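You operate a simulated robot arm through the tools that you are given. There is no shell and no other tool. Be economical: measure what you need, move in short steps, check, and stop when the job is done.

You run a simulated robot arm. Do the job below in one go: nothing can be reset, and whatever is moved stays where it is left.

TASK
Seat the funnel in the narrow-necked jar and scoop some sugar through it.
Fine: funnel back in the teal mug, scoop back where it lay, lid on the canister.
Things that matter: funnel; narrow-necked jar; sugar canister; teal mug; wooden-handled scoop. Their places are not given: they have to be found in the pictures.

The check looks at the end state, three seconds after you hand in, the way a careful person would. Anything else that was tipped, shoved, dropped, spilled or broken makes it a failure. Lids that push on must go on centred and level and be pressed home; caps that screw on are set level and turned clockwise until they are tight.

THE ROBOT
A 6-joint arm with a two-finger parallel gripper, fixed in place. Base frame: the origin is at the foot of the arm, x ahead of it, y to its left, z up; the work surface is at about z = 0. Readings come in m, rad, newtons and seconds.
With the tool pointing down near the work surface it reaches from about 0.14 to 0.58 m from the base axis. Its first joint turns from -1.152 to 1.152 rad. Payload 2.1 kg.
The tool frame sits at the grasp point between the pads (the TCP): z along the fingers, y along the line on which they close. The tips reach 0.03 m beyond it. Largest opening 0.094 m; finger width 0.028, thickness 0.01; the body of the gripper, 0.05 by 0.096 m, starts 0.055 m behind the TCP.
Orientation is that of the tool frame in the base frame, as a unit quaternion [w, x, y, z]. With the fingers straight down and closing along the base's y, the tool's x points along the base's -x, its y along +y and its z along -z.

THE INTERFACE
- The arm moves only by the tool step_arm. Its argument "moves" is text: rows parted by semicolons, each of 7 numbers parted by spaces: the shift along the tool's x, y, z in units of 100 mm (1.0 is 100 mm), then the turn, a rotation vector about the tool's x, y, z in units of 90 degrees (1.0 is 90 degrees), then the closure, from 0 (fully open) to 1 (shut). In form: x y z wx wy wz gripper; .... A call has 1 to 20 rows; each row is the pose to reach, as a shift and turn from the pose commanded when the call began, along the tool's axes at that moment. A call with a number of a shift or a turn outside -1 to 1 is refused whole. A row lasts 0.2 s, in which the tool goes at most 0.05 m and 0.15 rad; a call with a longer step from one row to the next is refused whole, and so is a gripper value outside its range. Where a pose cannot be reached the arm comes as near as it can. A force on the tool above 70 N (or 10 N above the force at the start of the call, whichever is more), or a blocked arm, ends the call early, and 0.2 s more pass. Each finger travels about 0.072 m/s and halts on what it meets, pressing with about 35 N; the grip force reading is that of the motor and also rises with nothing between the fingers. The clock runs only during rows and for 0.2 s after the last one: add rows that repeat a pose to give the fingers time. The reply holds the time, the measured pose of the TCP, the force on the tool along the base axes, the opening and the grip force, in the units named above and with some noise, with the torque about the TCP (base axes, N m) and any sound that the robot's microphone picked up.
- Cameras (640 x 400 px; columns grow to the right, rows downward): "scene" is fixed at [0.0701, -0.3834, 0.4847]; the picture's right is [0.61, -0.79, 0.00], its down [-0.46, -0.35, -0.82] and it looks along [0.65, 0.50, -0.58] (base axes); focal length 214 px, centre (320, 200). "wrist" rides on the gripper at [0.076, 0.014, -0.103] in the tool frame; the picture's right is [-0.18, 0.98, 0.00], its down [-0.75, -0.14, -0.64] and it looks along [-0.63, -0.12, 0.77] (tool axes); focal length 243 px, centre (320, 200).
- get_image(camera): a new picture of that camera. No time passes.
- locate(camera, pixels): for up to 12 pixels [column, row] of the newest picture of that camera ("zoom" is the newest enlarged one), the place [x, y, z] in the base frame of the surface seen there, good to about 0.003 m. No time passes.
- inspect(camera, box): a new picture of the part [left, top, right, bottom] of that camera's present view, enlarged. No time passes.
- job_done(): hands the job in; it is judged then, once.

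Go step by step. Measure first, check grasps and placings, and put right what went wrong. The budget is 80 turns and 54 pictures, counting those below and the enlarged ones. Unless the task says otherwise, let go and move clear before handing in, and close with one line.

The tools are called as name(argument=value, ...) on one line, values as JSON. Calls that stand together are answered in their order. step_arm: Moves the arm, as the interface text tells. Its arguments: {"type":"object","properties":{"moves":{"type":"string"}},"required":["moves"]} The other tools are called the same way: get_image (camera) takes a picture; locate (camera, pixels) gives the place of the surface under pixels of a picture; inspect (camera, box) takes an enlarged picture of a part of a camera's view; job_done () hands the job in.

At the start:

```text
t: 0.0
ee_pos: [0.2301, -0.0472, 0.4389]
ee_rot: [0.003, -0.001, 1.0, -0.001]
contact_force: [1.0, -0.6, 0.4]
wrist_torque: [0.0, 0.02, 0.02]
opening: 0.094
gripper_force: 0.0
```

scene: 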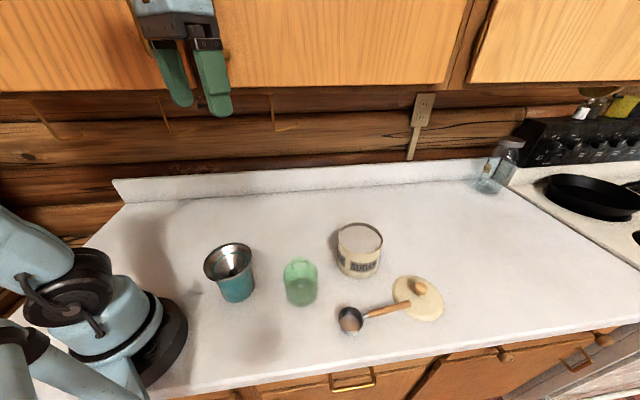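
wrist: 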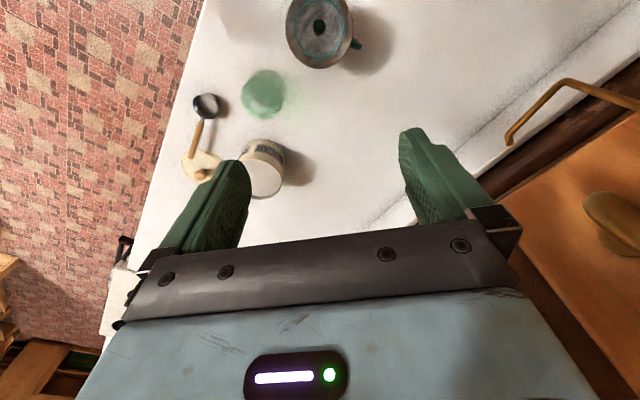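

The scene picture shows the funnel in the teal mug (230,270), the green jar (300,283), the open sugar canister (358,250), the scoop (350,320) with its handle near or on the lid (418,297). I'll enlarge these before measuring.

inspect(camera="scene", box=[190, 210, 350, 310])

inspect(camera="scene", box=[310, 210, 470, 340])

```text
4.00 times, centred on (270, 260) of scene
```

zoom: 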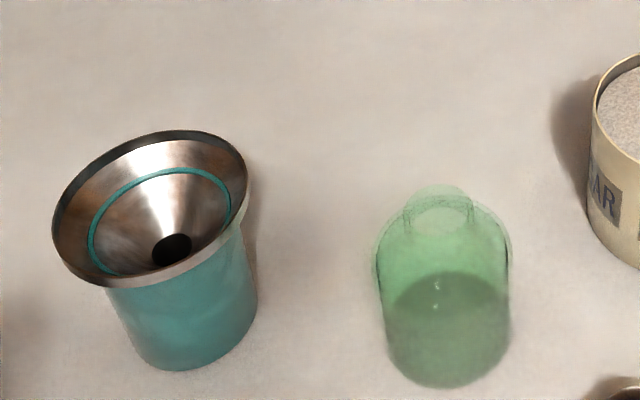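

```text
3.08 times, centred on (390, 275) of scene
```

zoom: 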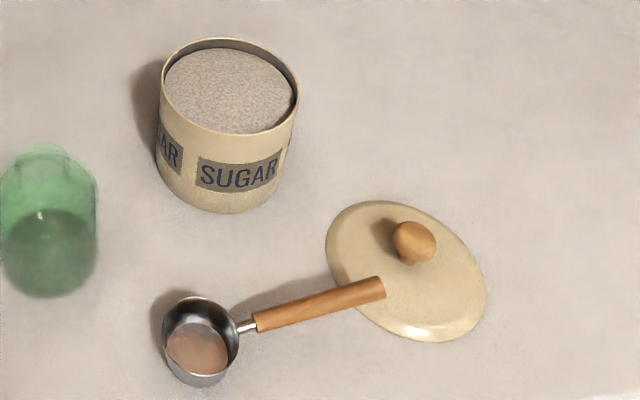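

The second enlargement shows the scoop handle end (383,287) over the lid's rim and the sugar nearly at the canister brim. I'll locate the key points there.

locate(camera="zoom", pixels=[[383, 285], [320, 302], [258, 322], [245, 326], [200, 300], [200, 384], [165, 335], [237, 345], [197, 350], [415, 236], [327, 245], [485, 290]])

locate(camera="scene", pixels=[[340, 226], [381, 246], [360, 224], [357, 251], [360, 237], [358, 278], [222, 246], [206, 279], [240, 300], [232, 273], [301, 262], [303, 306]])

locate(camera="scene", pixels=[[204, 268], [251, 253], [232, 243], [219, 281], [232, 272], [300, 260], [295, 263], [306, 263], [285, 275], [317, 275], [392, 293], [443, 300]])

```text
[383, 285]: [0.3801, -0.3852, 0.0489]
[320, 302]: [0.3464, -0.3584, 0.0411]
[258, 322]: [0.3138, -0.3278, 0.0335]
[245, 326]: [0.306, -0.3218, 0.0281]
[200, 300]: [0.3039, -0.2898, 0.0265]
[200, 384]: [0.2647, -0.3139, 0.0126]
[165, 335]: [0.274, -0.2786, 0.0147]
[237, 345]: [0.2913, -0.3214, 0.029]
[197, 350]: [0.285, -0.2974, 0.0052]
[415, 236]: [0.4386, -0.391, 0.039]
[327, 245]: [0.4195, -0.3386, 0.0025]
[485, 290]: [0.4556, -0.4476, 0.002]
```

```text
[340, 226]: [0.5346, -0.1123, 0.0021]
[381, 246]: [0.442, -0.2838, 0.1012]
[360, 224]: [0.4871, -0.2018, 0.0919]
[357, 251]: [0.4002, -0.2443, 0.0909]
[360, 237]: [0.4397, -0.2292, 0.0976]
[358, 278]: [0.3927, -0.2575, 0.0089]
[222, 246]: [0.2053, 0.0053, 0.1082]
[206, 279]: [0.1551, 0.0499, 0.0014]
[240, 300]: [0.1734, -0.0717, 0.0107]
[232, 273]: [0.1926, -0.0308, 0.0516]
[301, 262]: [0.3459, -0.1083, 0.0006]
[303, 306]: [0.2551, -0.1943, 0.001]
```

```text
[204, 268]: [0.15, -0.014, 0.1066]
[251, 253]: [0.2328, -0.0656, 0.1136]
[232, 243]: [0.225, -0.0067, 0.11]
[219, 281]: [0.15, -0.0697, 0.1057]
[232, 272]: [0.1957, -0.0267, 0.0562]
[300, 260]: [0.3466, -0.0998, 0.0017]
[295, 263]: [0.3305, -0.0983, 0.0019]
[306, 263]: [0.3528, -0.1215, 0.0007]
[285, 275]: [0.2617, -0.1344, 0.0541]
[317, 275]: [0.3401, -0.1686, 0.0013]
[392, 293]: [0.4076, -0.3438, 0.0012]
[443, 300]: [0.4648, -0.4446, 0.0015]
```

The scene positions give the funnel rim centre near (0.19,-0.04,0.108), the canister near (0.44,-0.23), and the scoop bowl near (0.285,-0.30), but locate sees through the glass jar. I'll look down with the wrist camera at the funnel (320,30), the jar and the canister.

inspect(camera="wrist", box=[220, 0, 380, 130])

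step_arm(moves="0.4 0 0 0 0 0 0; 0.8 0 0 0 0 0 0; 0.8 -0.5 0.1 0 0 0 0;0.8 -0.5 0.1 0 0 0 0")

get_image(camera="wrist")

```text
3.08 times, centred on (300, 65) of wrist
```

zoom: 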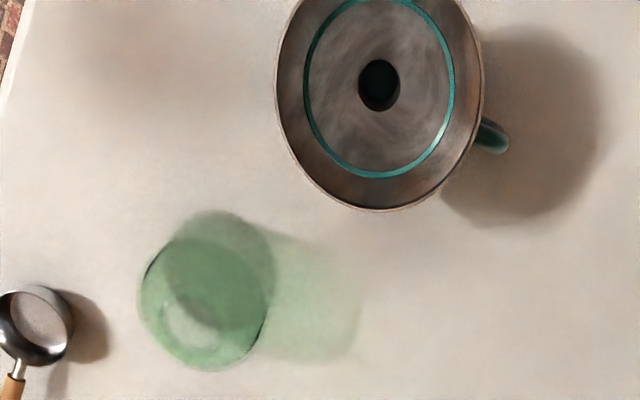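

```text
refused: row 3 steps farther than a row can; nothing moved
```

```text
48 pictures are left
```

wrist: 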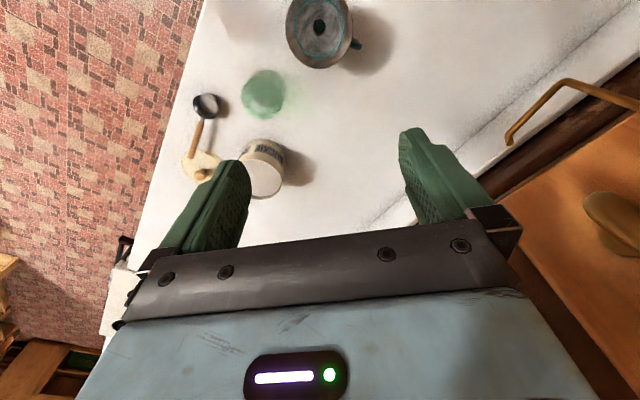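

In the enlargement the funnel's rim spans (277,90)–(483,90) and overhangs the mug, and the jar neck is at about (190,320). My move was refused for too long a step, so I'll measure and move in smaller steps.

locate(camera="zoom", pixels=[[280, 80], [480, 80], [375, 206], [310, 170], [450, 170], [310, 80], [445, 80], [375, 170], [380, 85], [490, 130], [506, 140], [205, 270]])

step_arm(moves="0.4 0 0 0 0 0 0; 0.8 0 0 0 0 0 0; 0.8 -0.4 0.1 0 0 0 0;0.8 -0.8 0.1 0 0 0 0;0.8 -0.8 0.1 0 0 0 0")

get_image(camera="wrist")

```text
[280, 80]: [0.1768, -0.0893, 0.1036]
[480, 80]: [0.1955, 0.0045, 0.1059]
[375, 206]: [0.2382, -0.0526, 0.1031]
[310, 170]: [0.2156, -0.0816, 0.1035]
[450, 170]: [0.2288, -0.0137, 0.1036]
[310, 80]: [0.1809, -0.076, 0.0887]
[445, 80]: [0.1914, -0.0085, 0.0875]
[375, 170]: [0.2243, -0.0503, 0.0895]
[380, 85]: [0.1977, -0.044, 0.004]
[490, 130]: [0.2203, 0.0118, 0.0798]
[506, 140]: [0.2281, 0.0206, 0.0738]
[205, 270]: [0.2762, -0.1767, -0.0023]
```

```text
t: 1.2
ee_pos: [0.1485, -0.1279, 0.4289]
ee_rot: [0.002, 0.0, 1.0, -0.001]
contact_force: [0.5, 0.2, 0.7]
wrist_torque: [0.03, 0.0, -0.03]
opening: 0.0937
gripper_force: 0.1
```

```text
47 pictures are left
```

wrist: 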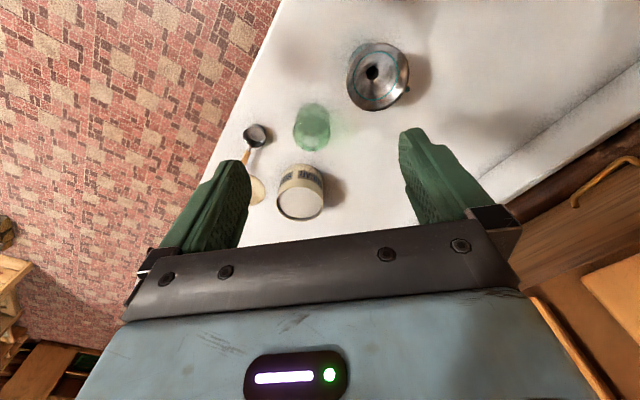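

The rim circle fits centre (0.190,-0.042), radius ≈0.0485, z≈0.105, with walls about 39° from vertical. That's wider than the gripper opens, so I'll pinch the rim wall with a tilted tool. Now I'll enlarge the jar (312,127) and the canister (300,195).

inspect(camera="wrist", box=[230, 30, 430, 155])

inspect(camera="wrist", box=[230, 90, 390, 230])

locate(camera="wrist", pixels=[[279, 200], [322, 200], [300, 218], [300, 200], [301, 188], [255, 136], [254, 127], [245, 140], [268, 137], [256, 148], [301, 180]])

```text
3.20 times, centred on (330, 92) of wrist
```

zoom: 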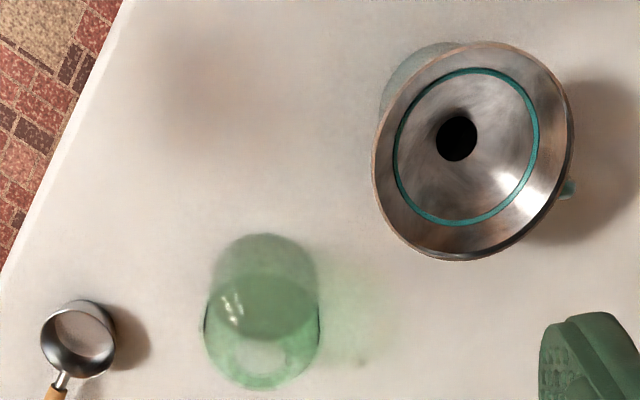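

```text
2.86 times, centred on (310, 160) of wrist
```

zoom: 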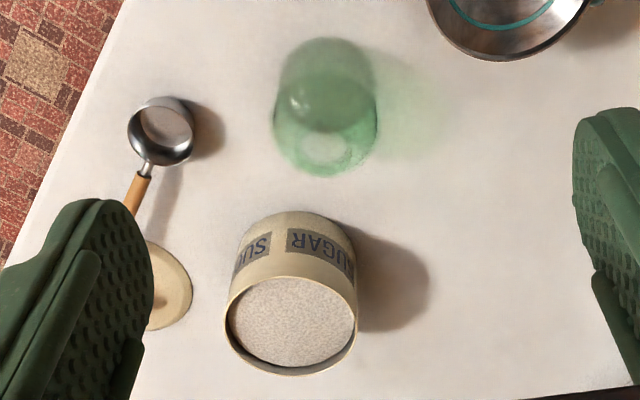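

```text
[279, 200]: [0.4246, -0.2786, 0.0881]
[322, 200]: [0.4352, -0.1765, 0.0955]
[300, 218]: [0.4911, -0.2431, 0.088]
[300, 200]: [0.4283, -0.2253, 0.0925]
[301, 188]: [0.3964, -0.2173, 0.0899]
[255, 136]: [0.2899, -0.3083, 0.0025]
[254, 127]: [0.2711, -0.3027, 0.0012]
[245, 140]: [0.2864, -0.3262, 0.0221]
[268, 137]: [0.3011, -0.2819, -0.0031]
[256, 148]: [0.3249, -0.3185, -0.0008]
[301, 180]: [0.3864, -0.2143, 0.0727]
```

Triangulating the jar opening (wrist ≈(312,142), scene ≈(300,264)) puts the jar axis at about (0.275,-0.169), with the neck top near z 0.11. I'll come lower for a closer look at the neck and funnel.

step_arm(moves="-0.3 -0.1 0.3 0 0 0 0;-0.5 -0.2 0.6 0 0 0 0;-0.7 -0.27 0.9 0 0 0 0;-0.7 -0.27 0.9 0 0 0 0")

step_arm(moves="0 0 0.45 0 0 0 0;0 0 0.9 0 0 0 0;0 0 0.9 0 0 0 0")

get_image(camera="wrist")

inspect(camera="wrist", box=[220, 50, 380, 200])

```text
t: 2.2
ee_pos: [0.2202, -0.1534, 0.3394]
ee_rot: [0.002, 0.0, 1.0, -0.001]
contact_force: [0.1, -0.2, -0.1]
wrist_torque: [0.02, -0.02, -0.04]
opening: 0.094
gripper_force: 0.1
```

```text
t: 3.0
ee_pos: [0.2195, -0.1552, 0.2491]
ee_rot: [0.001, 0.0, 1.0, -0.001]
contact_force: [0.2, 0.1, -0.4]
wrist_torque: [-0.01, 0.0, -0.01]
opening: 0.0942
gripper_force: 0.0
```

```text
44 pictures are left
```

wrist: 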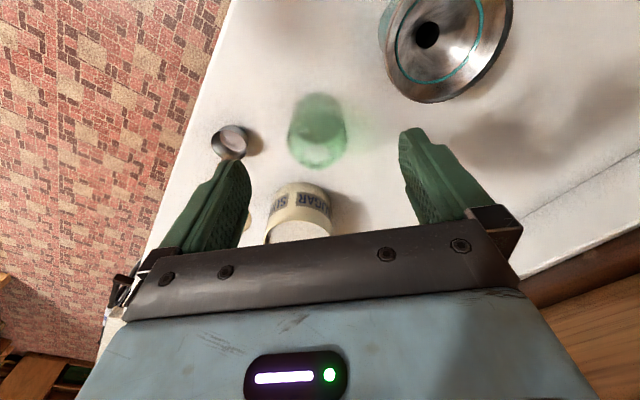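

```text
2.67 times, centred on (300, 125) of wrist
```

zoom: 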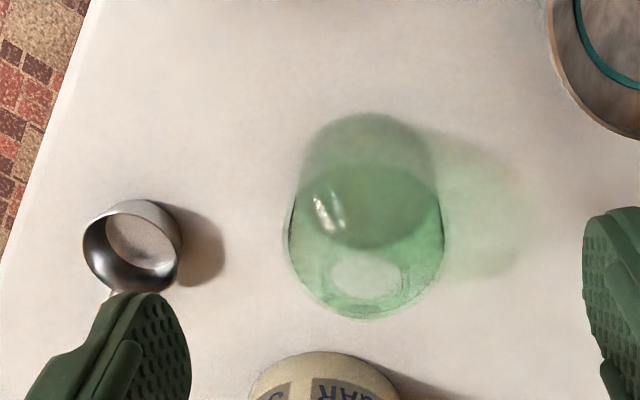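

The closer view puts the neck opening (316,152) at about (0.277,-0.170, z≈0.104), about 30 mm wide. Next I'll tilt 39° to match the funnel wall, part-close the fingers, and stop short of the funnel's -y rim.

step_arm(moves="0 0 0 -0.09 0 0 0.3;0 0 0 -0.18 0 0 0.57;0 0 0 -0.27 0 0 0.57;0 0 0 -0.36 0 0 0.57;0 0 0 -0.433 0 0 0.57;0.15 0.0 0.3 -0.433 0 0 0.57;0.295 0.1 0.6 -0.433 0 0 0.57;0.295 0.17 0.85 -0.433 0 0 0.57;0.295 0.17 0.85 -0.433 0 0 0.57")

get_image(camera="scene")

inspect(camera="wrist", box=[220, 0, 580, 225])

```text
t: 5.0
ee_pos: [0.2189, -0.1144, 0.1645]
ee_rot: [0.013, 0.003, 0.948, 0.318]
contact_force: [-0.4, -0.3, 0.4]
wrist_torque: [0.01, 0.01, -0.03]
opening: 0.0403
gripper_force: 0.0
out of reach, approached as far as the arm can: row 5, 6, 7, 8, 9
```

```text
42 pictures are left
```

scene: 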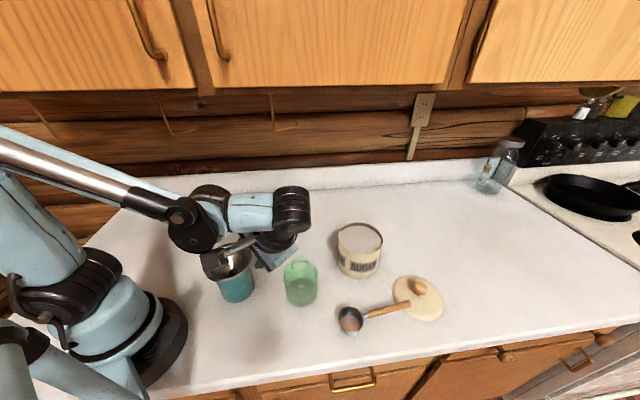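

```text
1.78 times, centred on (400, 112) of wrist
```

zoom: 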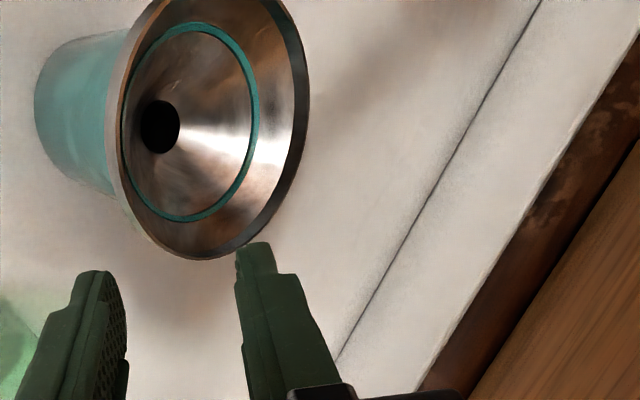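

The readings show the -y-side tilt is out of reach: the arm stopped at (0.219,-0.114), because the tool was pointing back toward the base. I'll back up, untilt, and try the funnel's left/near side at azimuth 110°, away from the mug handle.

step_arm(moves="0 0.3 -0.35 0 0 0 0.57;0 0.55 -0.7 0.09 0 0 0.57;0 0.63 -0.777 0.18 0 0 0.57;0 0.63 -0.777 0.27 0 0 0.57;0 0.63 -0.777 0.36 0 0 0.57;0 0.63 -0.777 0.433 0 0 0.57;0 0.63 -0.777 0.433 0 0 0.57")

```text
t: 6.6
ee_pos: [0.2202, -0.1132, 0.2643]
ee_rot: [0.002, 0.0, 1.0, -0.002]
contact_force: [0.4, 0.1, -0.2]
wrist_torque: [-0.03, 0.04, -0.02]
opening: 0.0402
gripper_force: 0.1
out of reach, approached as far as the arm can: row 1
```

The pose is back at (0.220,-0.113,0.264), untilted. Now I'll yaw 20° and carry across to the funnel's left side.

step_arm(moves="0.1 0.4 0 0 0 -0.08 0.57;0.3 0.8 0 0 0 -0.16 0.57;0.3 0.8 0 0 0 -0.222 0.57;0.3 0.8 0 0 0 -0.222 0.57")

```text
t: 7.6
ee_pos: [0.189, -0.0331, 0.2643]
ee_rot: [0.001, -0.174, 0.985, -0.002]
contact_force: [0.0, 0.7, 0.8]
wrist_torque: [-0.04, 0.02, -0.05]
opening: 0.0404
gripper_force: 0.1
```

Yaw is right. Now I'll move out along the radial and tilt +37°, then descend to the pre-grasp point.

step_arm(moves="0.02 0.4 0 0 0 0 0.57;0.02 0.83 0 0.08 0 0 0.57;0.02 0.83 0 0.165 0 0 0.57;0.02 0.83 0 0.25 0 0 0.57;0.02 0.83 0.2 0.33 0 0 0.57;0.02 0.83 0.6 0.411 0 0 0.57;0.02 0.83 0.98 0.411 0 0 0.57;0.02 0.83 0.98 0.411 0 0 0.57")

get_image(camera="wrist")

```text
t: 9.4
ee_pos: [0.1591, 0.0445, 0.1664]
ee_rot: [0.056, -0.164, 0.933, -0.314]
contact_force: [0.4, -0.7, -0.9]
wrist_torque: [0.02, 0.03, -0.01]
opening: 0.0402
gripper_force: 0.1
```

```text
40 pictures are left
```

wrist: 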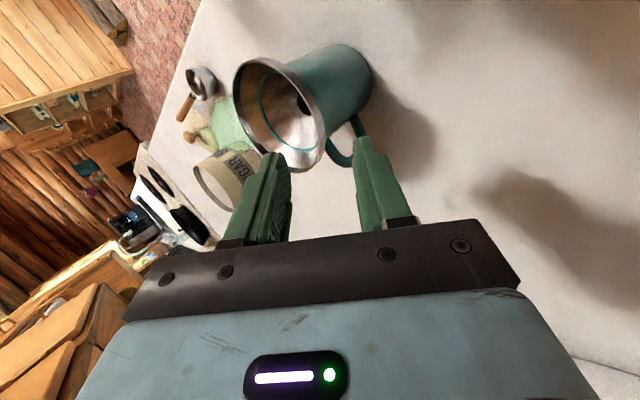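

The pose was reached with full tilt. In the wrist view the rim's near edge (~(315,165)) lies between the fingers, and the mug handle (345,145) is close to the right one. I'll enlarge and measure it.

inspect(camera="wrist", box=[225, 40, 425, 240])

locate(camera="wrist", pixels=[[322, 155], [317, 163], [300, 168], [285, 165], [327, 140], [331, 157], [345, 165], [358, 130], [362, 120], [240, 65], [355, 150], [300, 60]])

```text
2.00 times, centred on (325, 140) of wrist
```

zoom: 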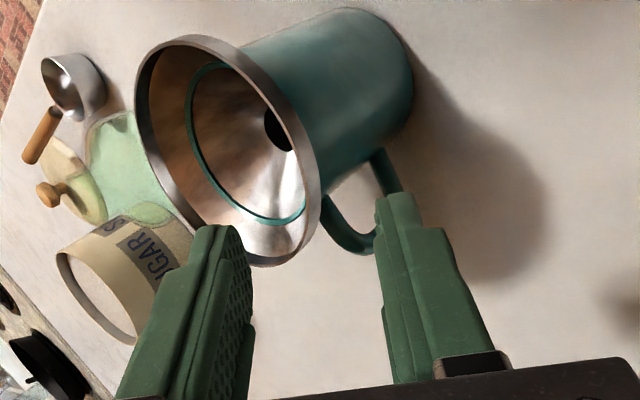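

```text
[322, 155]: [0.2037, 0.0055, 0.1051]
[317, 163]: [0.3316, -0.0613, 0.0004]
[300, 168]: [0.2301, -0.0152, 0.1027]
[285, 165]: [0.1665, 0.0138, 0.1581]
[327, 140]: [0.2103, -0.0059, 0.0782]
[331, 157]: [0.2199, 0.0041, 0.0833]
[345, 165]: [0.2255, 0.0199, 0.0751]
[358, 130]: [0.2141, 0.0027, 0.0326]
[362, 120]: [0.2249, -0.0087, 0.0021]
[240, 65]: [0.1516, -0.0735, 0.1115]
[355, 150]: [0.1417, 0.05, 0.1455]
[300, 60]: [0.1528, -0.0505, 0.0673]
```

The rim (322,155) is at z 0.105 and the handle sits at azimuth ~60°, clear of the finger span. I'll advance along the tool axis so the wall comes between the pads.

step_arm(moves="0 0.02 0.2 0 0 0 0.57;0 0.024 0.4 0 0 0 0.57;0 0.024 0.5 0 0 0 0.57;0 0.024 0.6 0 0 0 0.57;0 0.024 0.6 0 0 0 0.57")

inspect(camera="wrist", box=[225, 40, 425, 240])

```text
t: 10.6
ee_pos: [0.1725, 0.0105, 0.117]
ee_rot: [0.057, -0.164, 0.934, -0.313]
contact_force: [0.1, -0.3, 0.2]
wrist_torque: [0.01, 0.01, 0.02]
opening: 0.0404
gripper_force: 0.0
```

```text
2.00 times, centred on (325, 140) of wrist
```

zoom: 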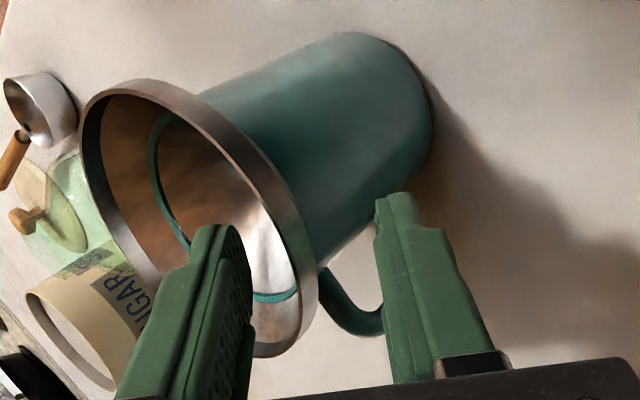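

The inner finger is inside the cone and the outer one is outside the rim, with no contact force. Closing now.

step_arm(moves="0 0 0 0 0 0 0.75;0 0 0 0 0 0 0.9;0 0 0 0 0 0 1;0 0 0 0 0 0 1;0 0 0 0 0 0 1")

inspect(camera="wrist", box=[225, 40, 425, 240])

```text
t: 11.8
ee_pos: [0.1714, 0.0122, 0.1168]
ee_rot: [0.057, -0.165, 0.933, -0.313]
contact_force: [-0.4, 0.1, 8.5]
wrist_torque: [-0.23, -0.08, -0.01]
opening: 0.0102
gripper_force: 35.1
```

```text
2.00 times, centred on (325, 140) of wrist
```

zoom: 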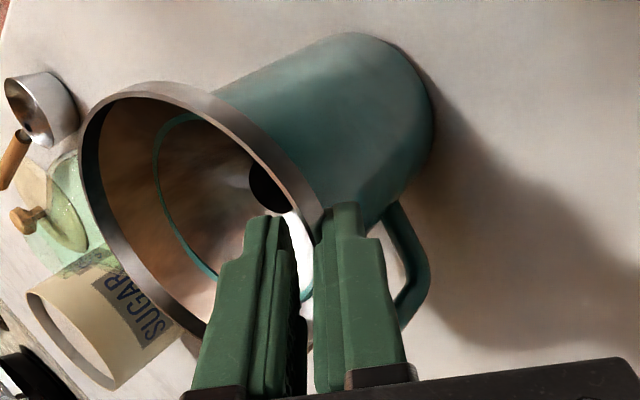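

The grip holds (opening 10 mm, 35 N), but the mug handle now appears at (410,270) in the zoom, so something shifted. I'll check from the scene camera before lifting.

inspect(camera="scene", box=[170, 210, 330, 310])

locate(camera="wrist", pixels=[[270, 90], [285, 100], [300, 115], [322, 137], [265, 130], [430, 170], [367, 170], [344, 60], [380, 115], [308, 150], [250, 190], [265, 180]])

```text
4.00 times, centred on (250, 260) of scene
```

zoom: 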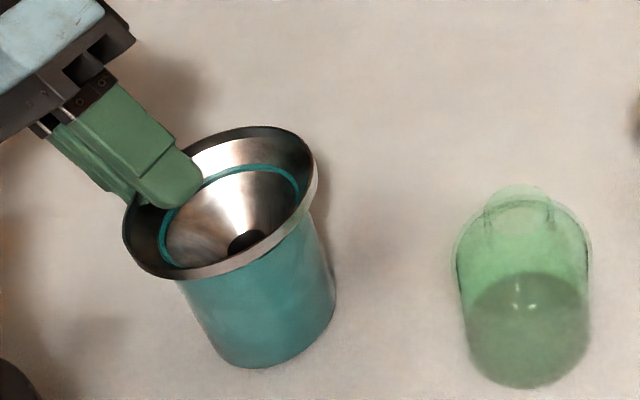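

```text
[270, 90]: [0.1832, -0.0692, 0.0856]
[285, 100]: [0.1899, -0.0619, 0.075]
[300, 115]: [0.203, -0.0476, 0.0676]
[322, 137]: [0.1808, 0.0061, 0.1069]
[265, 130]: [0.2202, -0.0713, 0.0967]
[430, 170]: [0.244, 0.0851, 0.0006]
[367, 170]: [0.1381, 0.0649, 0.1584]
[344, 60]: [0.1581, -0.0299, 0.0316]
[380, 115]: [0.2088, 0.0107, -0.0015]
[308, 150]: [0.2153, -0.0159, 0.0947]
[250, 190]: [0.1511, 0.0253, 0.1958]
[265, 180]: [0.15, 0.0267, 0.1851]
```

The funnel sits in the pads, moved only about 3 mm, and the mug is still upright. Now lifting straight up 0.1 m.

step_arm(moves="0 -0.06 -0.08 0 0 0 1;0 -0.18 -0.24 0 0 0 1;0 -0.36 -0.48 0 0 0 1;0 -0.602 -0.799 0 0 0 1;0 -0.602 -0.799 0 0 0 1")

inspect(camera="scene", box=[150, 160, 390, 310])

get_image(camera="wrist")

```text
t: 13.0
ee_pos: [0.1714, 0.0134, 0.218]
ee_rot: [0.056, -0.164, 0.933, -0.314]
contact_force: [0.3, 0.2, -1.0]
wrist_torque: [0.03, 0.02, -0.01]
opening: 0.0061
gripper_force: 35.3
```

```text
2.67 times, centred on (270, 235) of scene
```

zoom: 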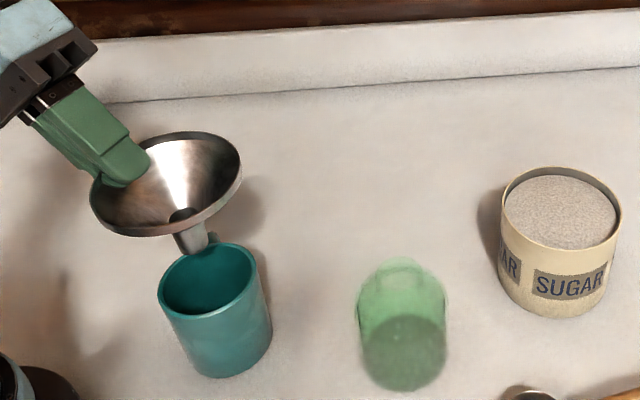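

```text
34 pictures are left
```

wrist: 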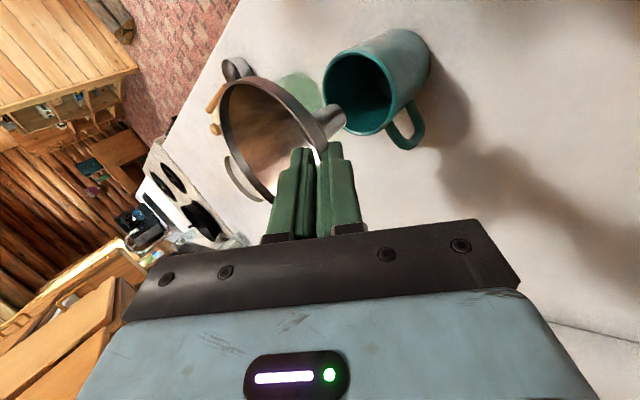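

The funnel is out, with the spout visible near (195,245) in the zoom. I'll measure how level it is and where the spout tip is.

locate(camera="zoom", pixels=[[239, 172], [220, 145], [190, 134], [150, 233], [120, 226], [230, 195], [195, 220], [194, 250], [184, 247], [206, 243], [186, 216], [190, 236]])

locate(camera="wrist", pixels=[[225, 90], [250, 80], [290, 95], [318, 130], [268, 190], [340, 118], [330, 110], [335, 122], [222, 120], [240, 160], [313, 122], [325, 137]])

```text
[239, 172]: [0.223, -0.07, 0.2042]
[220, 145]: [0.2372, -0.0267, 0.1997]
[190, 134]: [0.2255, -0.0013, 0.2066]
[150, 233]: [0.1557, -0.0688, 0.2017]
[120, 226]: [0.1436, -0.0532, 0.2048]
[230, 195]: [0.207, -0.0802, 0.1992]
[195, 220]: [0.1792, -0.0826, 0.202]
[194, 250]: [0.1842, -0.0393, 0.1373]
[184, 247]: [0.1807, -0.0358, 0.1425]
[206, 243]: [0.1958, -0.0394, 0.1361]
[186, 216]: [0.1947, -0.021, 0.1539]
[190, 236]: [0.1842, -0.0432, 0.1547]
```

```text
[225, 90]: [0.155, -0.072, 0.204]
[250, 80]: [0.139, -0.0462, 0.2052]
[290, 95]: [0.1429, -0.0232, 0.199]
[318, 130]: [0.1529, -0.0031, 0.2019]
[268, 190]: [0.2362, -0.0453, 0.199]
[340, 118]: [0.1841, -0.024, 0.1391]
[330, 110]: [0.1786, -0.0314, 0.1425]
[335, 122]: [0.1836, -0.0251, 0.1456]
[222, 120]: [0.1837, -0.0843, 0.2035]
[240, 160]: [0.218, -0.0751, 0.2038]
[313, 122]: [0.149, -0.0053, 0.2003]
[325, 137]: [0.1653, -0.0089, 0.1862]
```

The funnel is level (rim z ≈0.202 all round), centre (0.188,-0.036), spout tip z≈0.136. I'll carry it over the jar at (0.277,-0.170) with the tip well above the neck.

step_arm(moves="-0.06 -0.226 0.135 0 0 0 1;-0.12 -0.45 0.27 0 0 0 1;-0.187 -0.677 0.404 0 0 0 1;-0.25 -0.9 0.54 0 0 0 1;-0.25 -0.9 0.54 0 0 0 1")

step_arm(moves="-0.06 -0.226 0.135 0 0 0 1;-0.123 -0.453 0.268 0 0 0 1;-0.123 -0.453 0.268 0 0 0 1")

inspect(camera="scene", box=[230, 200, 390, 310])

```text
t: 14.2
ee_pos: [0.23, -0.0785, 0.2273]
ee_rot: [0.056, -0.164, 0.934, -0.313]
contact_force: [-0.2, -0.2, 0.0]
wrist_torque: [0.05, -0.01, -0.02]
opening: 0.006
gripper_force: 34.8
```

```text
t: 15.0
ee_pos: [0.2598, -0.1225, 0.2335]
ee_rot: [0.057, -0.164, 0.934, -0.313]
contact_force: [-0.2, -0.3, -1.1]
wrist_torque: [0.03, -0.03, -0.03]
opening: 0.0058
gripper_force: 34.5
```

```text
3.64 times, centred on (310, 255) of scene
```

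zoom: 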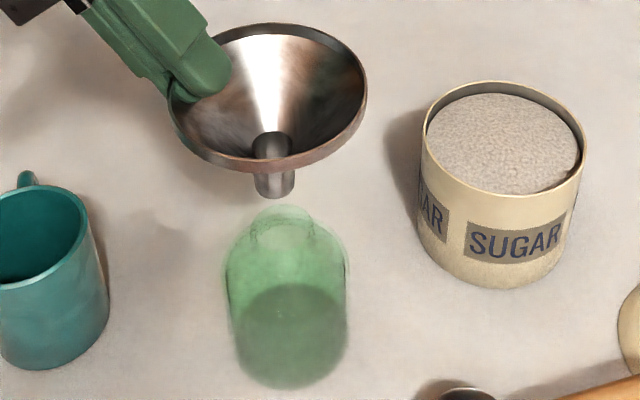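

The spout tip is at zoom (275,192) and the neck opening centre at (282,232), so the spout seems a few mm left of the axis. I'll measure the spout and rim precisely.

locate(camera="zoom", pixels=[[258, 190], [275, 196], [291, 190], [275, 180], [258, 178], [291, 178], [366, 90], [340, 140], [250, 165], [200, 145], [275, 30], [330, 40]])

locate(camera="scene", pixels=[[297, 255], [301, 255], [303, 252], [298, 250]])

```text
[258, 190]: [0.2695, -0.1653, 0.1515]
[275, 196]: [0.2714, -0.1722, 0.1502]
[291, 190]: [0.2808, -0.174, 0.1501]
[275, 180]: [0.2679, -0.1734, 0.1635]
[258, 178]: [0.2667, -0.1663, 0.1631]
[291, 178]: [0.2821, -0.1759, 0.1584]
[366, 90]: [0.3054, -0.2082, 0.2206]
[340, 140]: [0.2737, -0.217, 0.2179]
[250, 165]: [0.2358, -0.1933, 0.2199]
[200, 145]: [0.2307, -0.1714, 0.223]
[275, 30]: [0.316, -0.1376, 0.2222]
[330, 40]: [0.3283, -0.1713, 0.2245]
```

```text
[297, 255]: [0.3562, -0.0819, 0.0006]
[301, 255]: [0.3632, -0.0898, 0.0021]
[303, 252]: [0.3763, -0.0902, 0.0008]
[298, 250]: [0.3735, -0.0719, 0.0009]
```

The spout tip centre is (0.275,-0.170), within about 2 mm of the neck axis with 7 mm clearance. I'll lower it 50 mm and check.

step_arm(moves="0 0.09 0.12 0 0 0 1;0 0.18 0.24 0 0 0 1;0 0.3 0.4 0 0 0 1;0 0.3 0.4 0 0 0 1")

inspect(camera="scene", box=[230, 200, 390, 310])

```text
t: 16.0
ee_pos: [0.2605, -0.1225, 0.1835]
ee_rot: [0.056, -0.164, 0.934, -0.313]
contact_force: [0.3, 0.7, -0.1]
wrist_torque: [0.05, 0.03, 0.01]
opening: 0.0058
gripper_force: 35.2
```

```text
3.64 times, centred on (310, 255) of scene
```

zoom: 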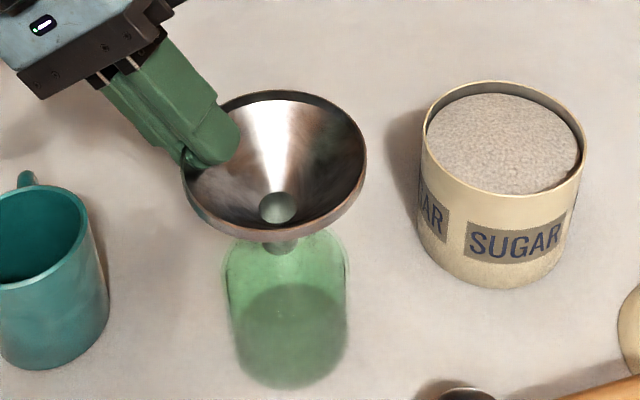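

There's no contact and the spout bottom (282,250) overlaps the neck. I'll continue in small steps, watching the force.

step_arm(moves="0 0.03 0.04 0 0 0 1;0 0.06 0.08 0 0 0 1;0 0.06 0.08 0 0 0 1")

step_arm(moves="0 0.015 0.02 0 0 0 1;0 0.03 0.04 0 0 0 1;0 0.03 0.04 0 0 0 1")

```text
t: 16.8
ee_pos: [0.2597, -0.1234, 0.1742]
ee_rot: [0.056, -0.165, 0.933, -0.314]
contact_force: [0.2, 0.5, -0.3]
wrist_torque: [0.04, 0.0, 0.02]
opening: 0.0057
gripper_force: 35.1
```

```text
t: 17.6
ee_pos: [0.2597, -0.1235, 0.1693]
ee_rot: [0.055, -0.165, 0.933, -0.314]
contact_force: [1.2, 0.3, -0.9]
wrist_torque: [0.04, 0.0, 0.0]
opening: 0.0056
gripper_force: 35.0
```

Still free at TCP z 0.169. Continuing down in 3–5 mm steps.

step_arm(moves="0 0.012 0.016 0 0 0 1;0 0.024 0.032 0 0 0 1;0 0.024 0.032 0 0 0 1")

step_arm(moves="0 0.009 0.012 0 0 0 1;0 0.018 0.024 0 0 0 1;0 0.018 0.024 0 0 0 1")

inspect(camera="scene", box=[230, 200, 390, 310])

```text
t: 18.4
ee_pos: [0.26, -0.1227, 0.1655]
ee_rot: [0.056, -0.165, 0.934, -0.313]
contact_force: [0.4, 0.1, -1.1]
wrist_torque: [0.0, -0.01, -0.01]
opening: 0.006
gripper_force: 35.0
```

```text
t: 19.2
ee_pos: [0.2592, -0.1228, 0.1618]
ee_rot: [0.056, -0.164, 0.933, -0.314]
contact_force: [0.9, 0.4, 1.0]
wrist_torque: [-0.02, -0.02, 0.05]
opening: 0.0061
gripper_force: 34.6
```

```text
3.64 times, centred on (310, 255) of scene
```

zoom: 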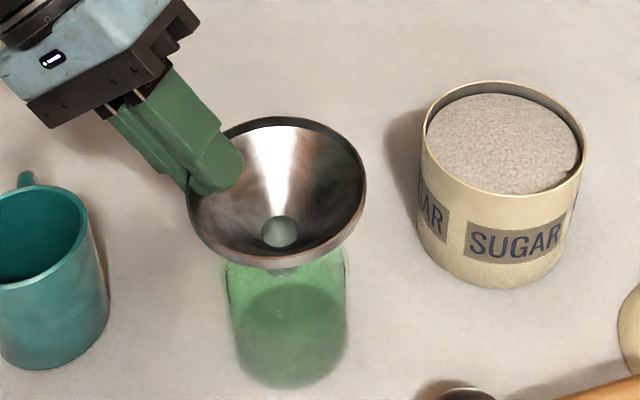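

The funnel is almost at the neck and force is just starting to turn positive. I'll make smaller steps.

step_arm(moves="0 0.006 0.008 0 0 0 1;0 0.012 0.016 0 0 0 1;0 0.012 0.016 0 0 0 1")

step_arm(moves="0 0.006 0.008 0 0 0 1;0 0.012 0.016 0 0 0 1;0 0.012 0.016 0 0 0 1")

```text
t: 20.0
ee_pos: [0.26, -0.1228, 0.1606]
ee_rot: [0.056, -0.164, 0.934, -0.313]
contact_force: [2.7, 0.0, 6.2]
wrist_torque: [-0.31, -0.18, 0.09]
opening: 0.0061
gripper_force: 34.8
```

```text
t: 20.8
ee_pos: [0.2607, -0.1226, 0.1579]
ee_rot: [0.057, -0.165, 0.933, -0.314]
contact_force: [6.0, 6.7, 28.9]
wrist_torque: [-0.91, -0.73, 0.35]
opening: 0.0063
gripper_force: 35.3
```

Contact is at z≈0.161, and 29 N is more than needed. I'll back up about 2.5 mm, release, and look.

step_arm(moves="0 -0.016 -0.021 0 0 0 1;0 -0.016 -0.021 0 0 0 1;0 -0.016 -0.021 0 0 0 0.85;0 -0.016 -0.021 0 0 0 0.7;0 -0.016 -0.021 0 0 0 0.6;0 -0.016 -0.021 0 0 0 0.6")

inspect(camera="scene", box=[230, 200, 390, 310])

```text
t: 22.2
ee_pos: [0.2599, -0.122, 0.1598]
ee_rot: [0.056, -0.165, 0.934, -0.312]
contact_force: [-0.8, -0.2, 0.3]
wrist_torque: [0.01, 0.05, 0.0]
opening: 0.0375
gripper_force: 0.1
```

```text
3.64 times, centred on (310, 255) of scene
```

zoom: 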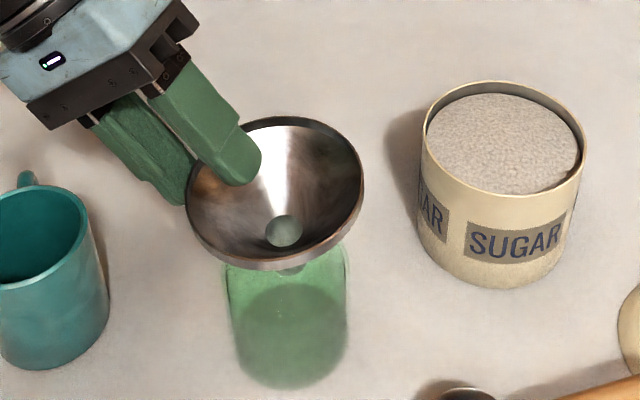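

The funnel sits free in the neck with no force. I'll retreat along the tool axis.

step_arm(moves="0 0 -0.15 0 0 0 0.6;0 0 -0.35 0 0 0 0.6;0 0 -0.7 0 0 0 0.6;0 0 -1.0 0 0 0 0.6;0 0 -1.0 0 0 0 0.6")

get_image(camera="scene")

locate(camera="scene", pixels=[[332, 248], [328, 238], [318, 233], [305, 232], [275, 254], [285, 270], [305, 273], [322, 266], [278, 263], [281, 242], [300, 262]])

```text
t: 23.4
ee_pos: [0.2385, -0.0664, 0.2401]
ee_rot: [0.056, -0.165, 0.934, -0.313]
contact_force: [-0.3, 0.1, 0.2]
wrist_torque: [-0.01, 0.01, 0.02]
opening: 0.0375
gripper_force: 0.1
```

```text
29 pictures are left
```

scene: 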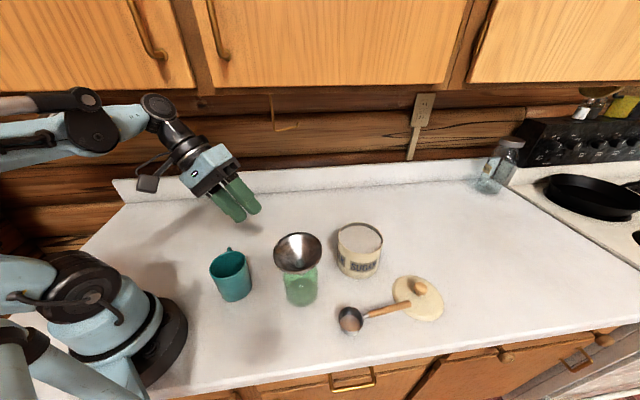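

```text
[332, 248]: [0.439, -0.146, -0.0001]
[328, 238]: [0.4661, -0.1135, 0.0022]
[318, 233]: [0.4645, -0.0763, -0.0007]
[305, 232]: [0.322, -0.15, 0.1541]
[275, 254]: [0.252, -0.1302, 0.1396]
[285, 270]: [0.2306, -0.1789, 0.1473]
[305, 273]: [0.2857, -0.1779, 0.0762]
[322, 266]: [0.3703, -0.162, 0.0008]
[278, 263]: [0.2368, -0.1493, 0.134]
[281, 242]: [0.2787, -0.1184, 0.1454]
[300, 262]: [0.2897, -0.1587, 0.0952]
```

The funnel now sits in the jar (302,250) and the mug is empty and upright. Next I'll untilt, rise, and go to the scoop, whose handle runs along (0.756,-0.655).

step_arm(moves="0 -0.06 -0.08 -0.09 0 0 0.5;0 -0.12 -0.16 -0.18 0 0 0.5;0 -0.18 -0.24 -0.27 0 0 0.5;0 -0.18 -0.24 -0.36 0 0 0.5;0 -0.18 -0.24 -0.411 0 0 0.5;0 -0.18 -0.24 -0.411 0 0 0.5")

step_arm(moves="0 -0.12 0 0 0 0.085 0.5;0 -0.25 0 0 0 0.17 0.5;0 -0.38 0 0 0 0.255 0.5;0 -0.5 0 0 0 0.34 0.5;0 -0.62 0 0 0 0.425 0.5;0 -0.74 0 0 0 0.51 0.5;0 -0.87 0 0 0 0.595 0.5;0 -1.0 0 0 0 0.677 0.5;0 -1.0 0 0 0 0.677 0.5")

```text
t: 24.8
ee_pos: [0.2388, -0.0654, 0.2705]
ee_rot: [0.001, -0.173, 0.985, 0.0]
contact_force: [-0.3, 0.4, -0.4]
wrist_torque: [-0.01, -0.02, 0.02]
opening: 0.0468
gripper_force: 0.0
```

```text
t: 26.8
ee_pos: [0.2733, -0.1592, 0.2697]
ee_rot: [0.002, 0.351, 0.936, -0.001]
contact_force: [-0.5, 0.4, -0.3]
wrist_torque: [0.01, 0.0, 0.01]
opening: 0.0472
gripper_force: 0.0
```

The orientation is now aligned with the handle. I'll move over the handle.

step_arm(moves="-0.33 -0.16 0 0 0 0 0.5;-0.65 -0.32 0 0 0 0 0.5;-0.98 -0.49 0 0 0 0 0.5;-0.98 -0.49 0 0 0 0 0.5")

step_arm(moves="-0.33 -0.16 0.3 0 0 0 0.5;-0.65 -0.32 0.6 0 0 0 0.5;-0.98 -0.49 0.9 0 0 0 0.5;-0.98 -0.49 0.9 0 0 0 0.5")

get_image(camera="wrist")

```text
t: 27.8
ee_pos: [0.3163, -0.2622, 0.2708]
ee_rot: [0.001, 0.35, 0.937, 0.0]
contact_force: [0.0, -0.3, -0.5]
wrist_torque: [0.0, 0.03, 0.02]
opening: 0.0471
gripper_force: 0.1
```

```text
t: 28.8
ee_pos: [0.3579, -0.3642, 0.1796]
ee_rot: [0.002, 0.349, 0.937, -0.001]
contact_force: [0.0, -0.4, 0.4]
wrist_torque: [-0.01, -0.01, -0.02]
opening: 0.0472
gripper_force: 0.2
```

```text
28 pictures are left
```

wrist: 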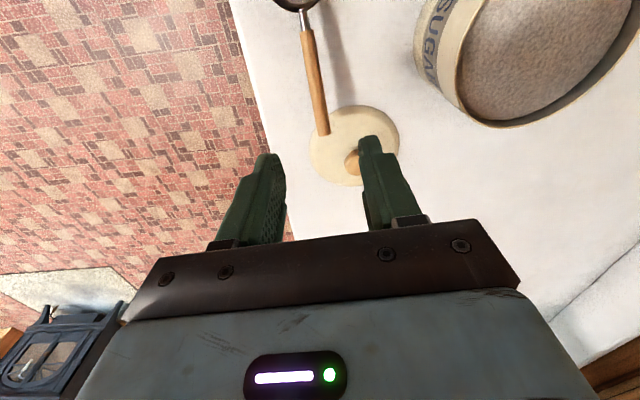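

The handle runs from (303,30) to (325,133) between the fingers. I'll locate points on it.

locate(camera="wrist", pixels=[[305, 38], [309, 60], [314, 85], [319, 110], [323, 130], [310, 85], [318, 85], [303, 20], [293, 5], [311, 140], [398, 130], [350, 158]])

```text
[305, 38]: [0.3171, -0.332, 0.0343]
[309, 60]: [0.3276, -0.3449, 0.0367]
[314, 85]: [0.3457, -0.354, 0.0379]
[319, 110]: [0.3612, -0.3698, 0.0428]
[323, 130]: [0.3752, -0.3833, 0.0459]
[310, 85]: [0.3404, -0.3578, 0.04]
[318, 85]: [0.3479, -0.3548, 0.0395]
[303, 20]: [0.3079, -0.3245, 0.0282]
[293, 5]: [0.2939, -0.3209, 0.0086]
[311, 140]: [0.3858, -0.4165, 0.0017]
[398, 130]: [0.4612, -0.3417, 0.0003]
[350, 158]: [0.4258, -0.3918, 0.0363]
```

The handle axis lies about 3 mm to tool -y, with its top at z≈0.042. I'll descend in two stages and close.

step_arm(moves="0 -0.03 0.35 0 0 0 0.5;0 -0.03 0.7 0 0 0 0.5;0 -0.03 0.9 0 0 0 0.5;0 -0.03 0.9 0 0 0 0.5")

step_arm(moves="0 0 0.2 0 0 0 0.5;0 0 0.4 0 0 0 0.5;0 0 0.48 0 0 0 0.5;0 0 0.48 0 0 0 0.5")

get_image(camera="wrist")

```text
t: 29.8
ee_pos: [0.3557, -0.3655, 0.091]
ee_rot: [0.001, 0.35, 0.937, -0.001]
contact_force: [0.2, -0.7, 0.5]
wrist_torque: [-0.01, 0.0, 0.01]
opening: 0.0471
gripper_force: 0.0
```

```text
t: 30.8
ee_pos: [0.3558, -0.3654, 0.0426]
ee_rot: [0.002, 0.35, 0.937, 0.0]
contact_force: [-1.2, -0.4, 0.3]
wrist_torque: [-0.03, 0.03, 0.0]
opening: 0.047
gripper_force: 0.1
```

```text
27 pictures are left
```

wrist: 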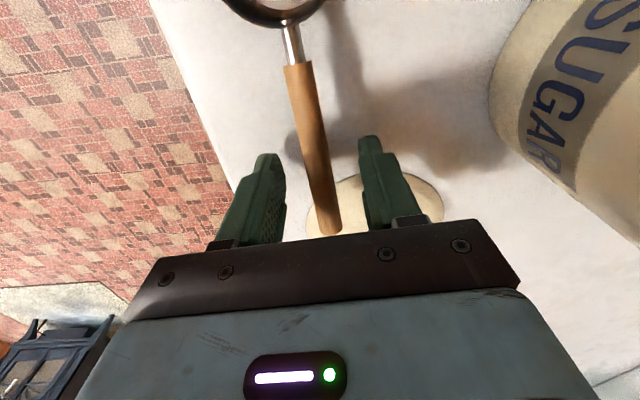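

The handle is centred between the fingers. I'll close, then lift a little.

step_arm(moves="0 0 0 0 0 0 0.7;0 0 0 0 0 0 0.85;0 0 0 0 0 0 1;0 0 0 0 0 0 1;0 0 0 0 0 0 1")

step_arm(moves="0 0 -0.1 0 0 0 1;0 0 -0.3 0 0 0 1;0 0 -0.6 0 0 0 1;0 0 -1 0 0 0 1;0 0 -1 0 0 0 1")

inspect(camera="scene", box=[300, 190, 460, 340])

```text
t: 32.0
ee_pos: [0.3559, -0.3662, 0.0428]
ee_rot: [0.002, 0.349, 0.937, 0.0]
contact_force: [-0.1, 0.6, -0.1]
wrist_torque: [-0.01, -0.02, -0.02]
opening: 0.0128
gripper_force: 35.1
```

```text
t: 33.2
ee_pos: [0.3548, -0.3645, 0.1436]
ee_rot: [0.002, 0.349, 0.937, -0.001]
contact_force: [-0.4, -0.8, -0.1]
wrist_torque: [-0.07, -0.08, 0.01]
opening: 0.0126
gripper_force: 35.3
```

```text
2.67 times, centred on (380, 265) of scene
```

zoom: 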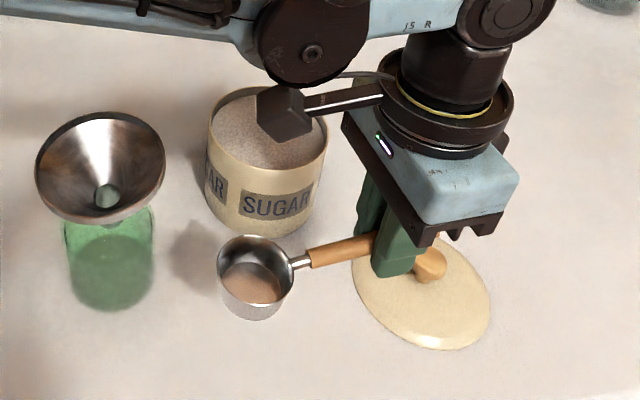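

The scoop is held (12.7 mm). I'll measure the bowl's geometry relative to the tool.

locate(camera="zoom", pixels=[[219, 258], [292, 272], [255, 237], [250, 302], [252, 317], [228, 305], [298, 264], [312, 258], [232, 290], [275, 298], [258, 285], [285, 250]])

```text
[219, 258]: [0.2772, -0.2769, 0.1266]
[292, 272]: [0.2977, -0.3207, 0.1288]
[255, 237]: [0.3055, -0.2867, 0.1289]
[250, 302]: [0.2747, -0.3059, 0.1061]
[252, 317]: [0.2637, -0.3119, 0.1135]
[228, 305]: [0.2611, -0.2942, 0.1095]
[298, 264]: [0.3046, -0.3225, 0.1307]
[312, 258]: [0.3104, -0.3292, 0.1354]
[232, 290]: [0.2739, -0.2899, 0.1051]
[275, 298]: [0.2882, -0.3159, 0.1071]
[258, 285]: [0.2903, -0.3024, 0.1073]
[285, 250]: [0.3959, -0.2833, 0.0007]
```

The bowl centre is 95 mm ahead of the TCP along tool x, with its rim 15 mm and base 42 mm below. I'll rise and yaw so the scoop points to +y beside the canister.

step_arm(moves="0 0 -0.43 0 0 0 1;0 0 -0.86 0 0 0 1;-0.08 0.13 -0.86 0 0 0.09 1;-0.16 0.26 -0.86 0 0 0.18 1;-0.24 0.39 -0.86 0 0 0.27 1;-0.32 0.52 -0.86 0 0 0.36 1;-0.4 0.65 -0.86 0 0 0.45 1;-0.455 0.787 -0.86 0 0 0.544 1;-0.455 0.787 -0.86 0 0 0.544 1")

get_image(camera="scene")

```text
t: 35.2
ee_pos: [0.4392, -0.333, 0.228]
ee_rot: [0.001, 0.707, 0.707, 0.001]
contact_force: [0.8, 0.0, -0.1]
wrist_torque: [-0.04, -0.03, -0.01]
opening: 0.0127
gripper_force: 34.9
```

```text
25 pictures are left
```

scene: 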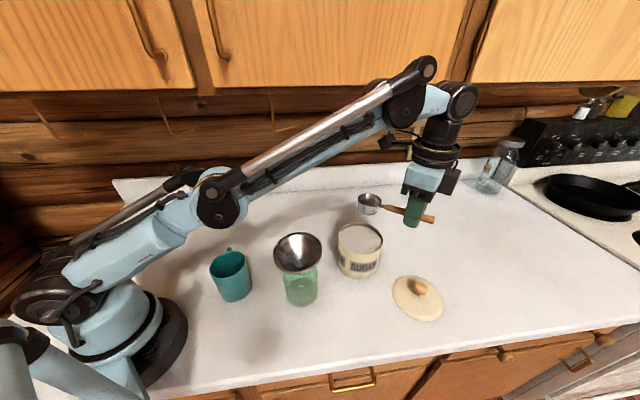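

The scoop is above the canister side with +y heading. Now pitching nose-down 35° just above the sugar.

step_arm(moves="0.06 0.02 0 0 -0.078 0 1;0.12 0.02 0 0 -0.156 0 1;0.18 0.02 0.03 0 -0.234 0 1;0.25 0.02 0.06 0 -0.312 0 1;0.31 0.02 0.1 0 -0.389 0 1;0.31 0.02 0.1 0 -0.389 0 1")

inspect(camera="scene", box=[300, 170, 460, 300])

```text
t: 36.6
ee_pos: [0.4431, -0.3038, 0.2195]
ee_rot: [0.214, 0.674, 0.674, -0.213]
contact_force: [0.0, 0.1, -0.4]
wrist_torque: [-0.02, 0.0, 0.0]
opening: 0.0125
gripper_force: 35.0
```

```text
3.08 times, centred on (380, 235) of scene
```

zoom: 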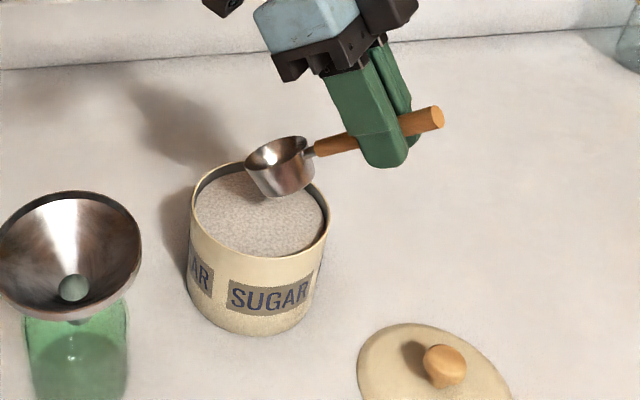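

The bowl is over the sugar inside the canister outline. I'll dip and push forward gently.

step_arm(moves="0.06 0 0.08 0 0 0 1;0.115 0 0.164 0 0 0 1;0.17 0 0.246 0 0 0 1;0.23 0 0.328 0 0 0 1;0.285 0 0.41 0 0 0 1;0.341 0 0.487 0 0 0 1;0.38 0 0.461 0 0 0 1;0.415 0 0.435 0 0 0 1;0.452 0 0.41 0 0 0 1;0.488 0 0.384 0 0 0 1;0.546 0 0.343 0 0 0 1;0.546 0 0.343 0 0 0 1")

inspect(camera="scene", box=[300, 170, 460, 300])

```text
t: 39.2
ee_pos: [0.4429, -0.2791, 0.1594]
ee_rot: [0.214, 0.674, 0.675, -0.212]
contact_force: [-0.3, -0.1, -0.6]
wrist_torque: [-0.04, 0.01, -0.02]
opening: 0.0126
gripper_force: 35.1
```

```text
3.08 times, centred on (380, 235) of scene
```

zoom: 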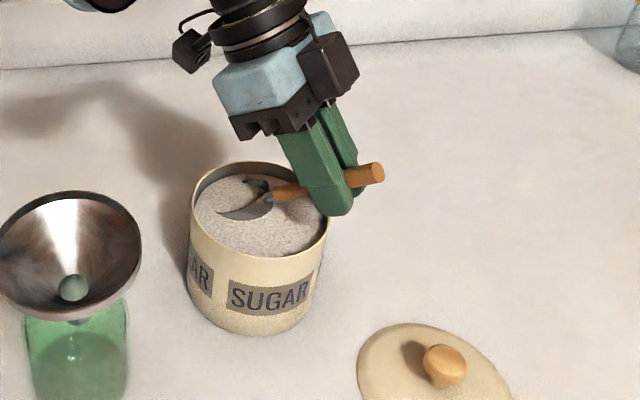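

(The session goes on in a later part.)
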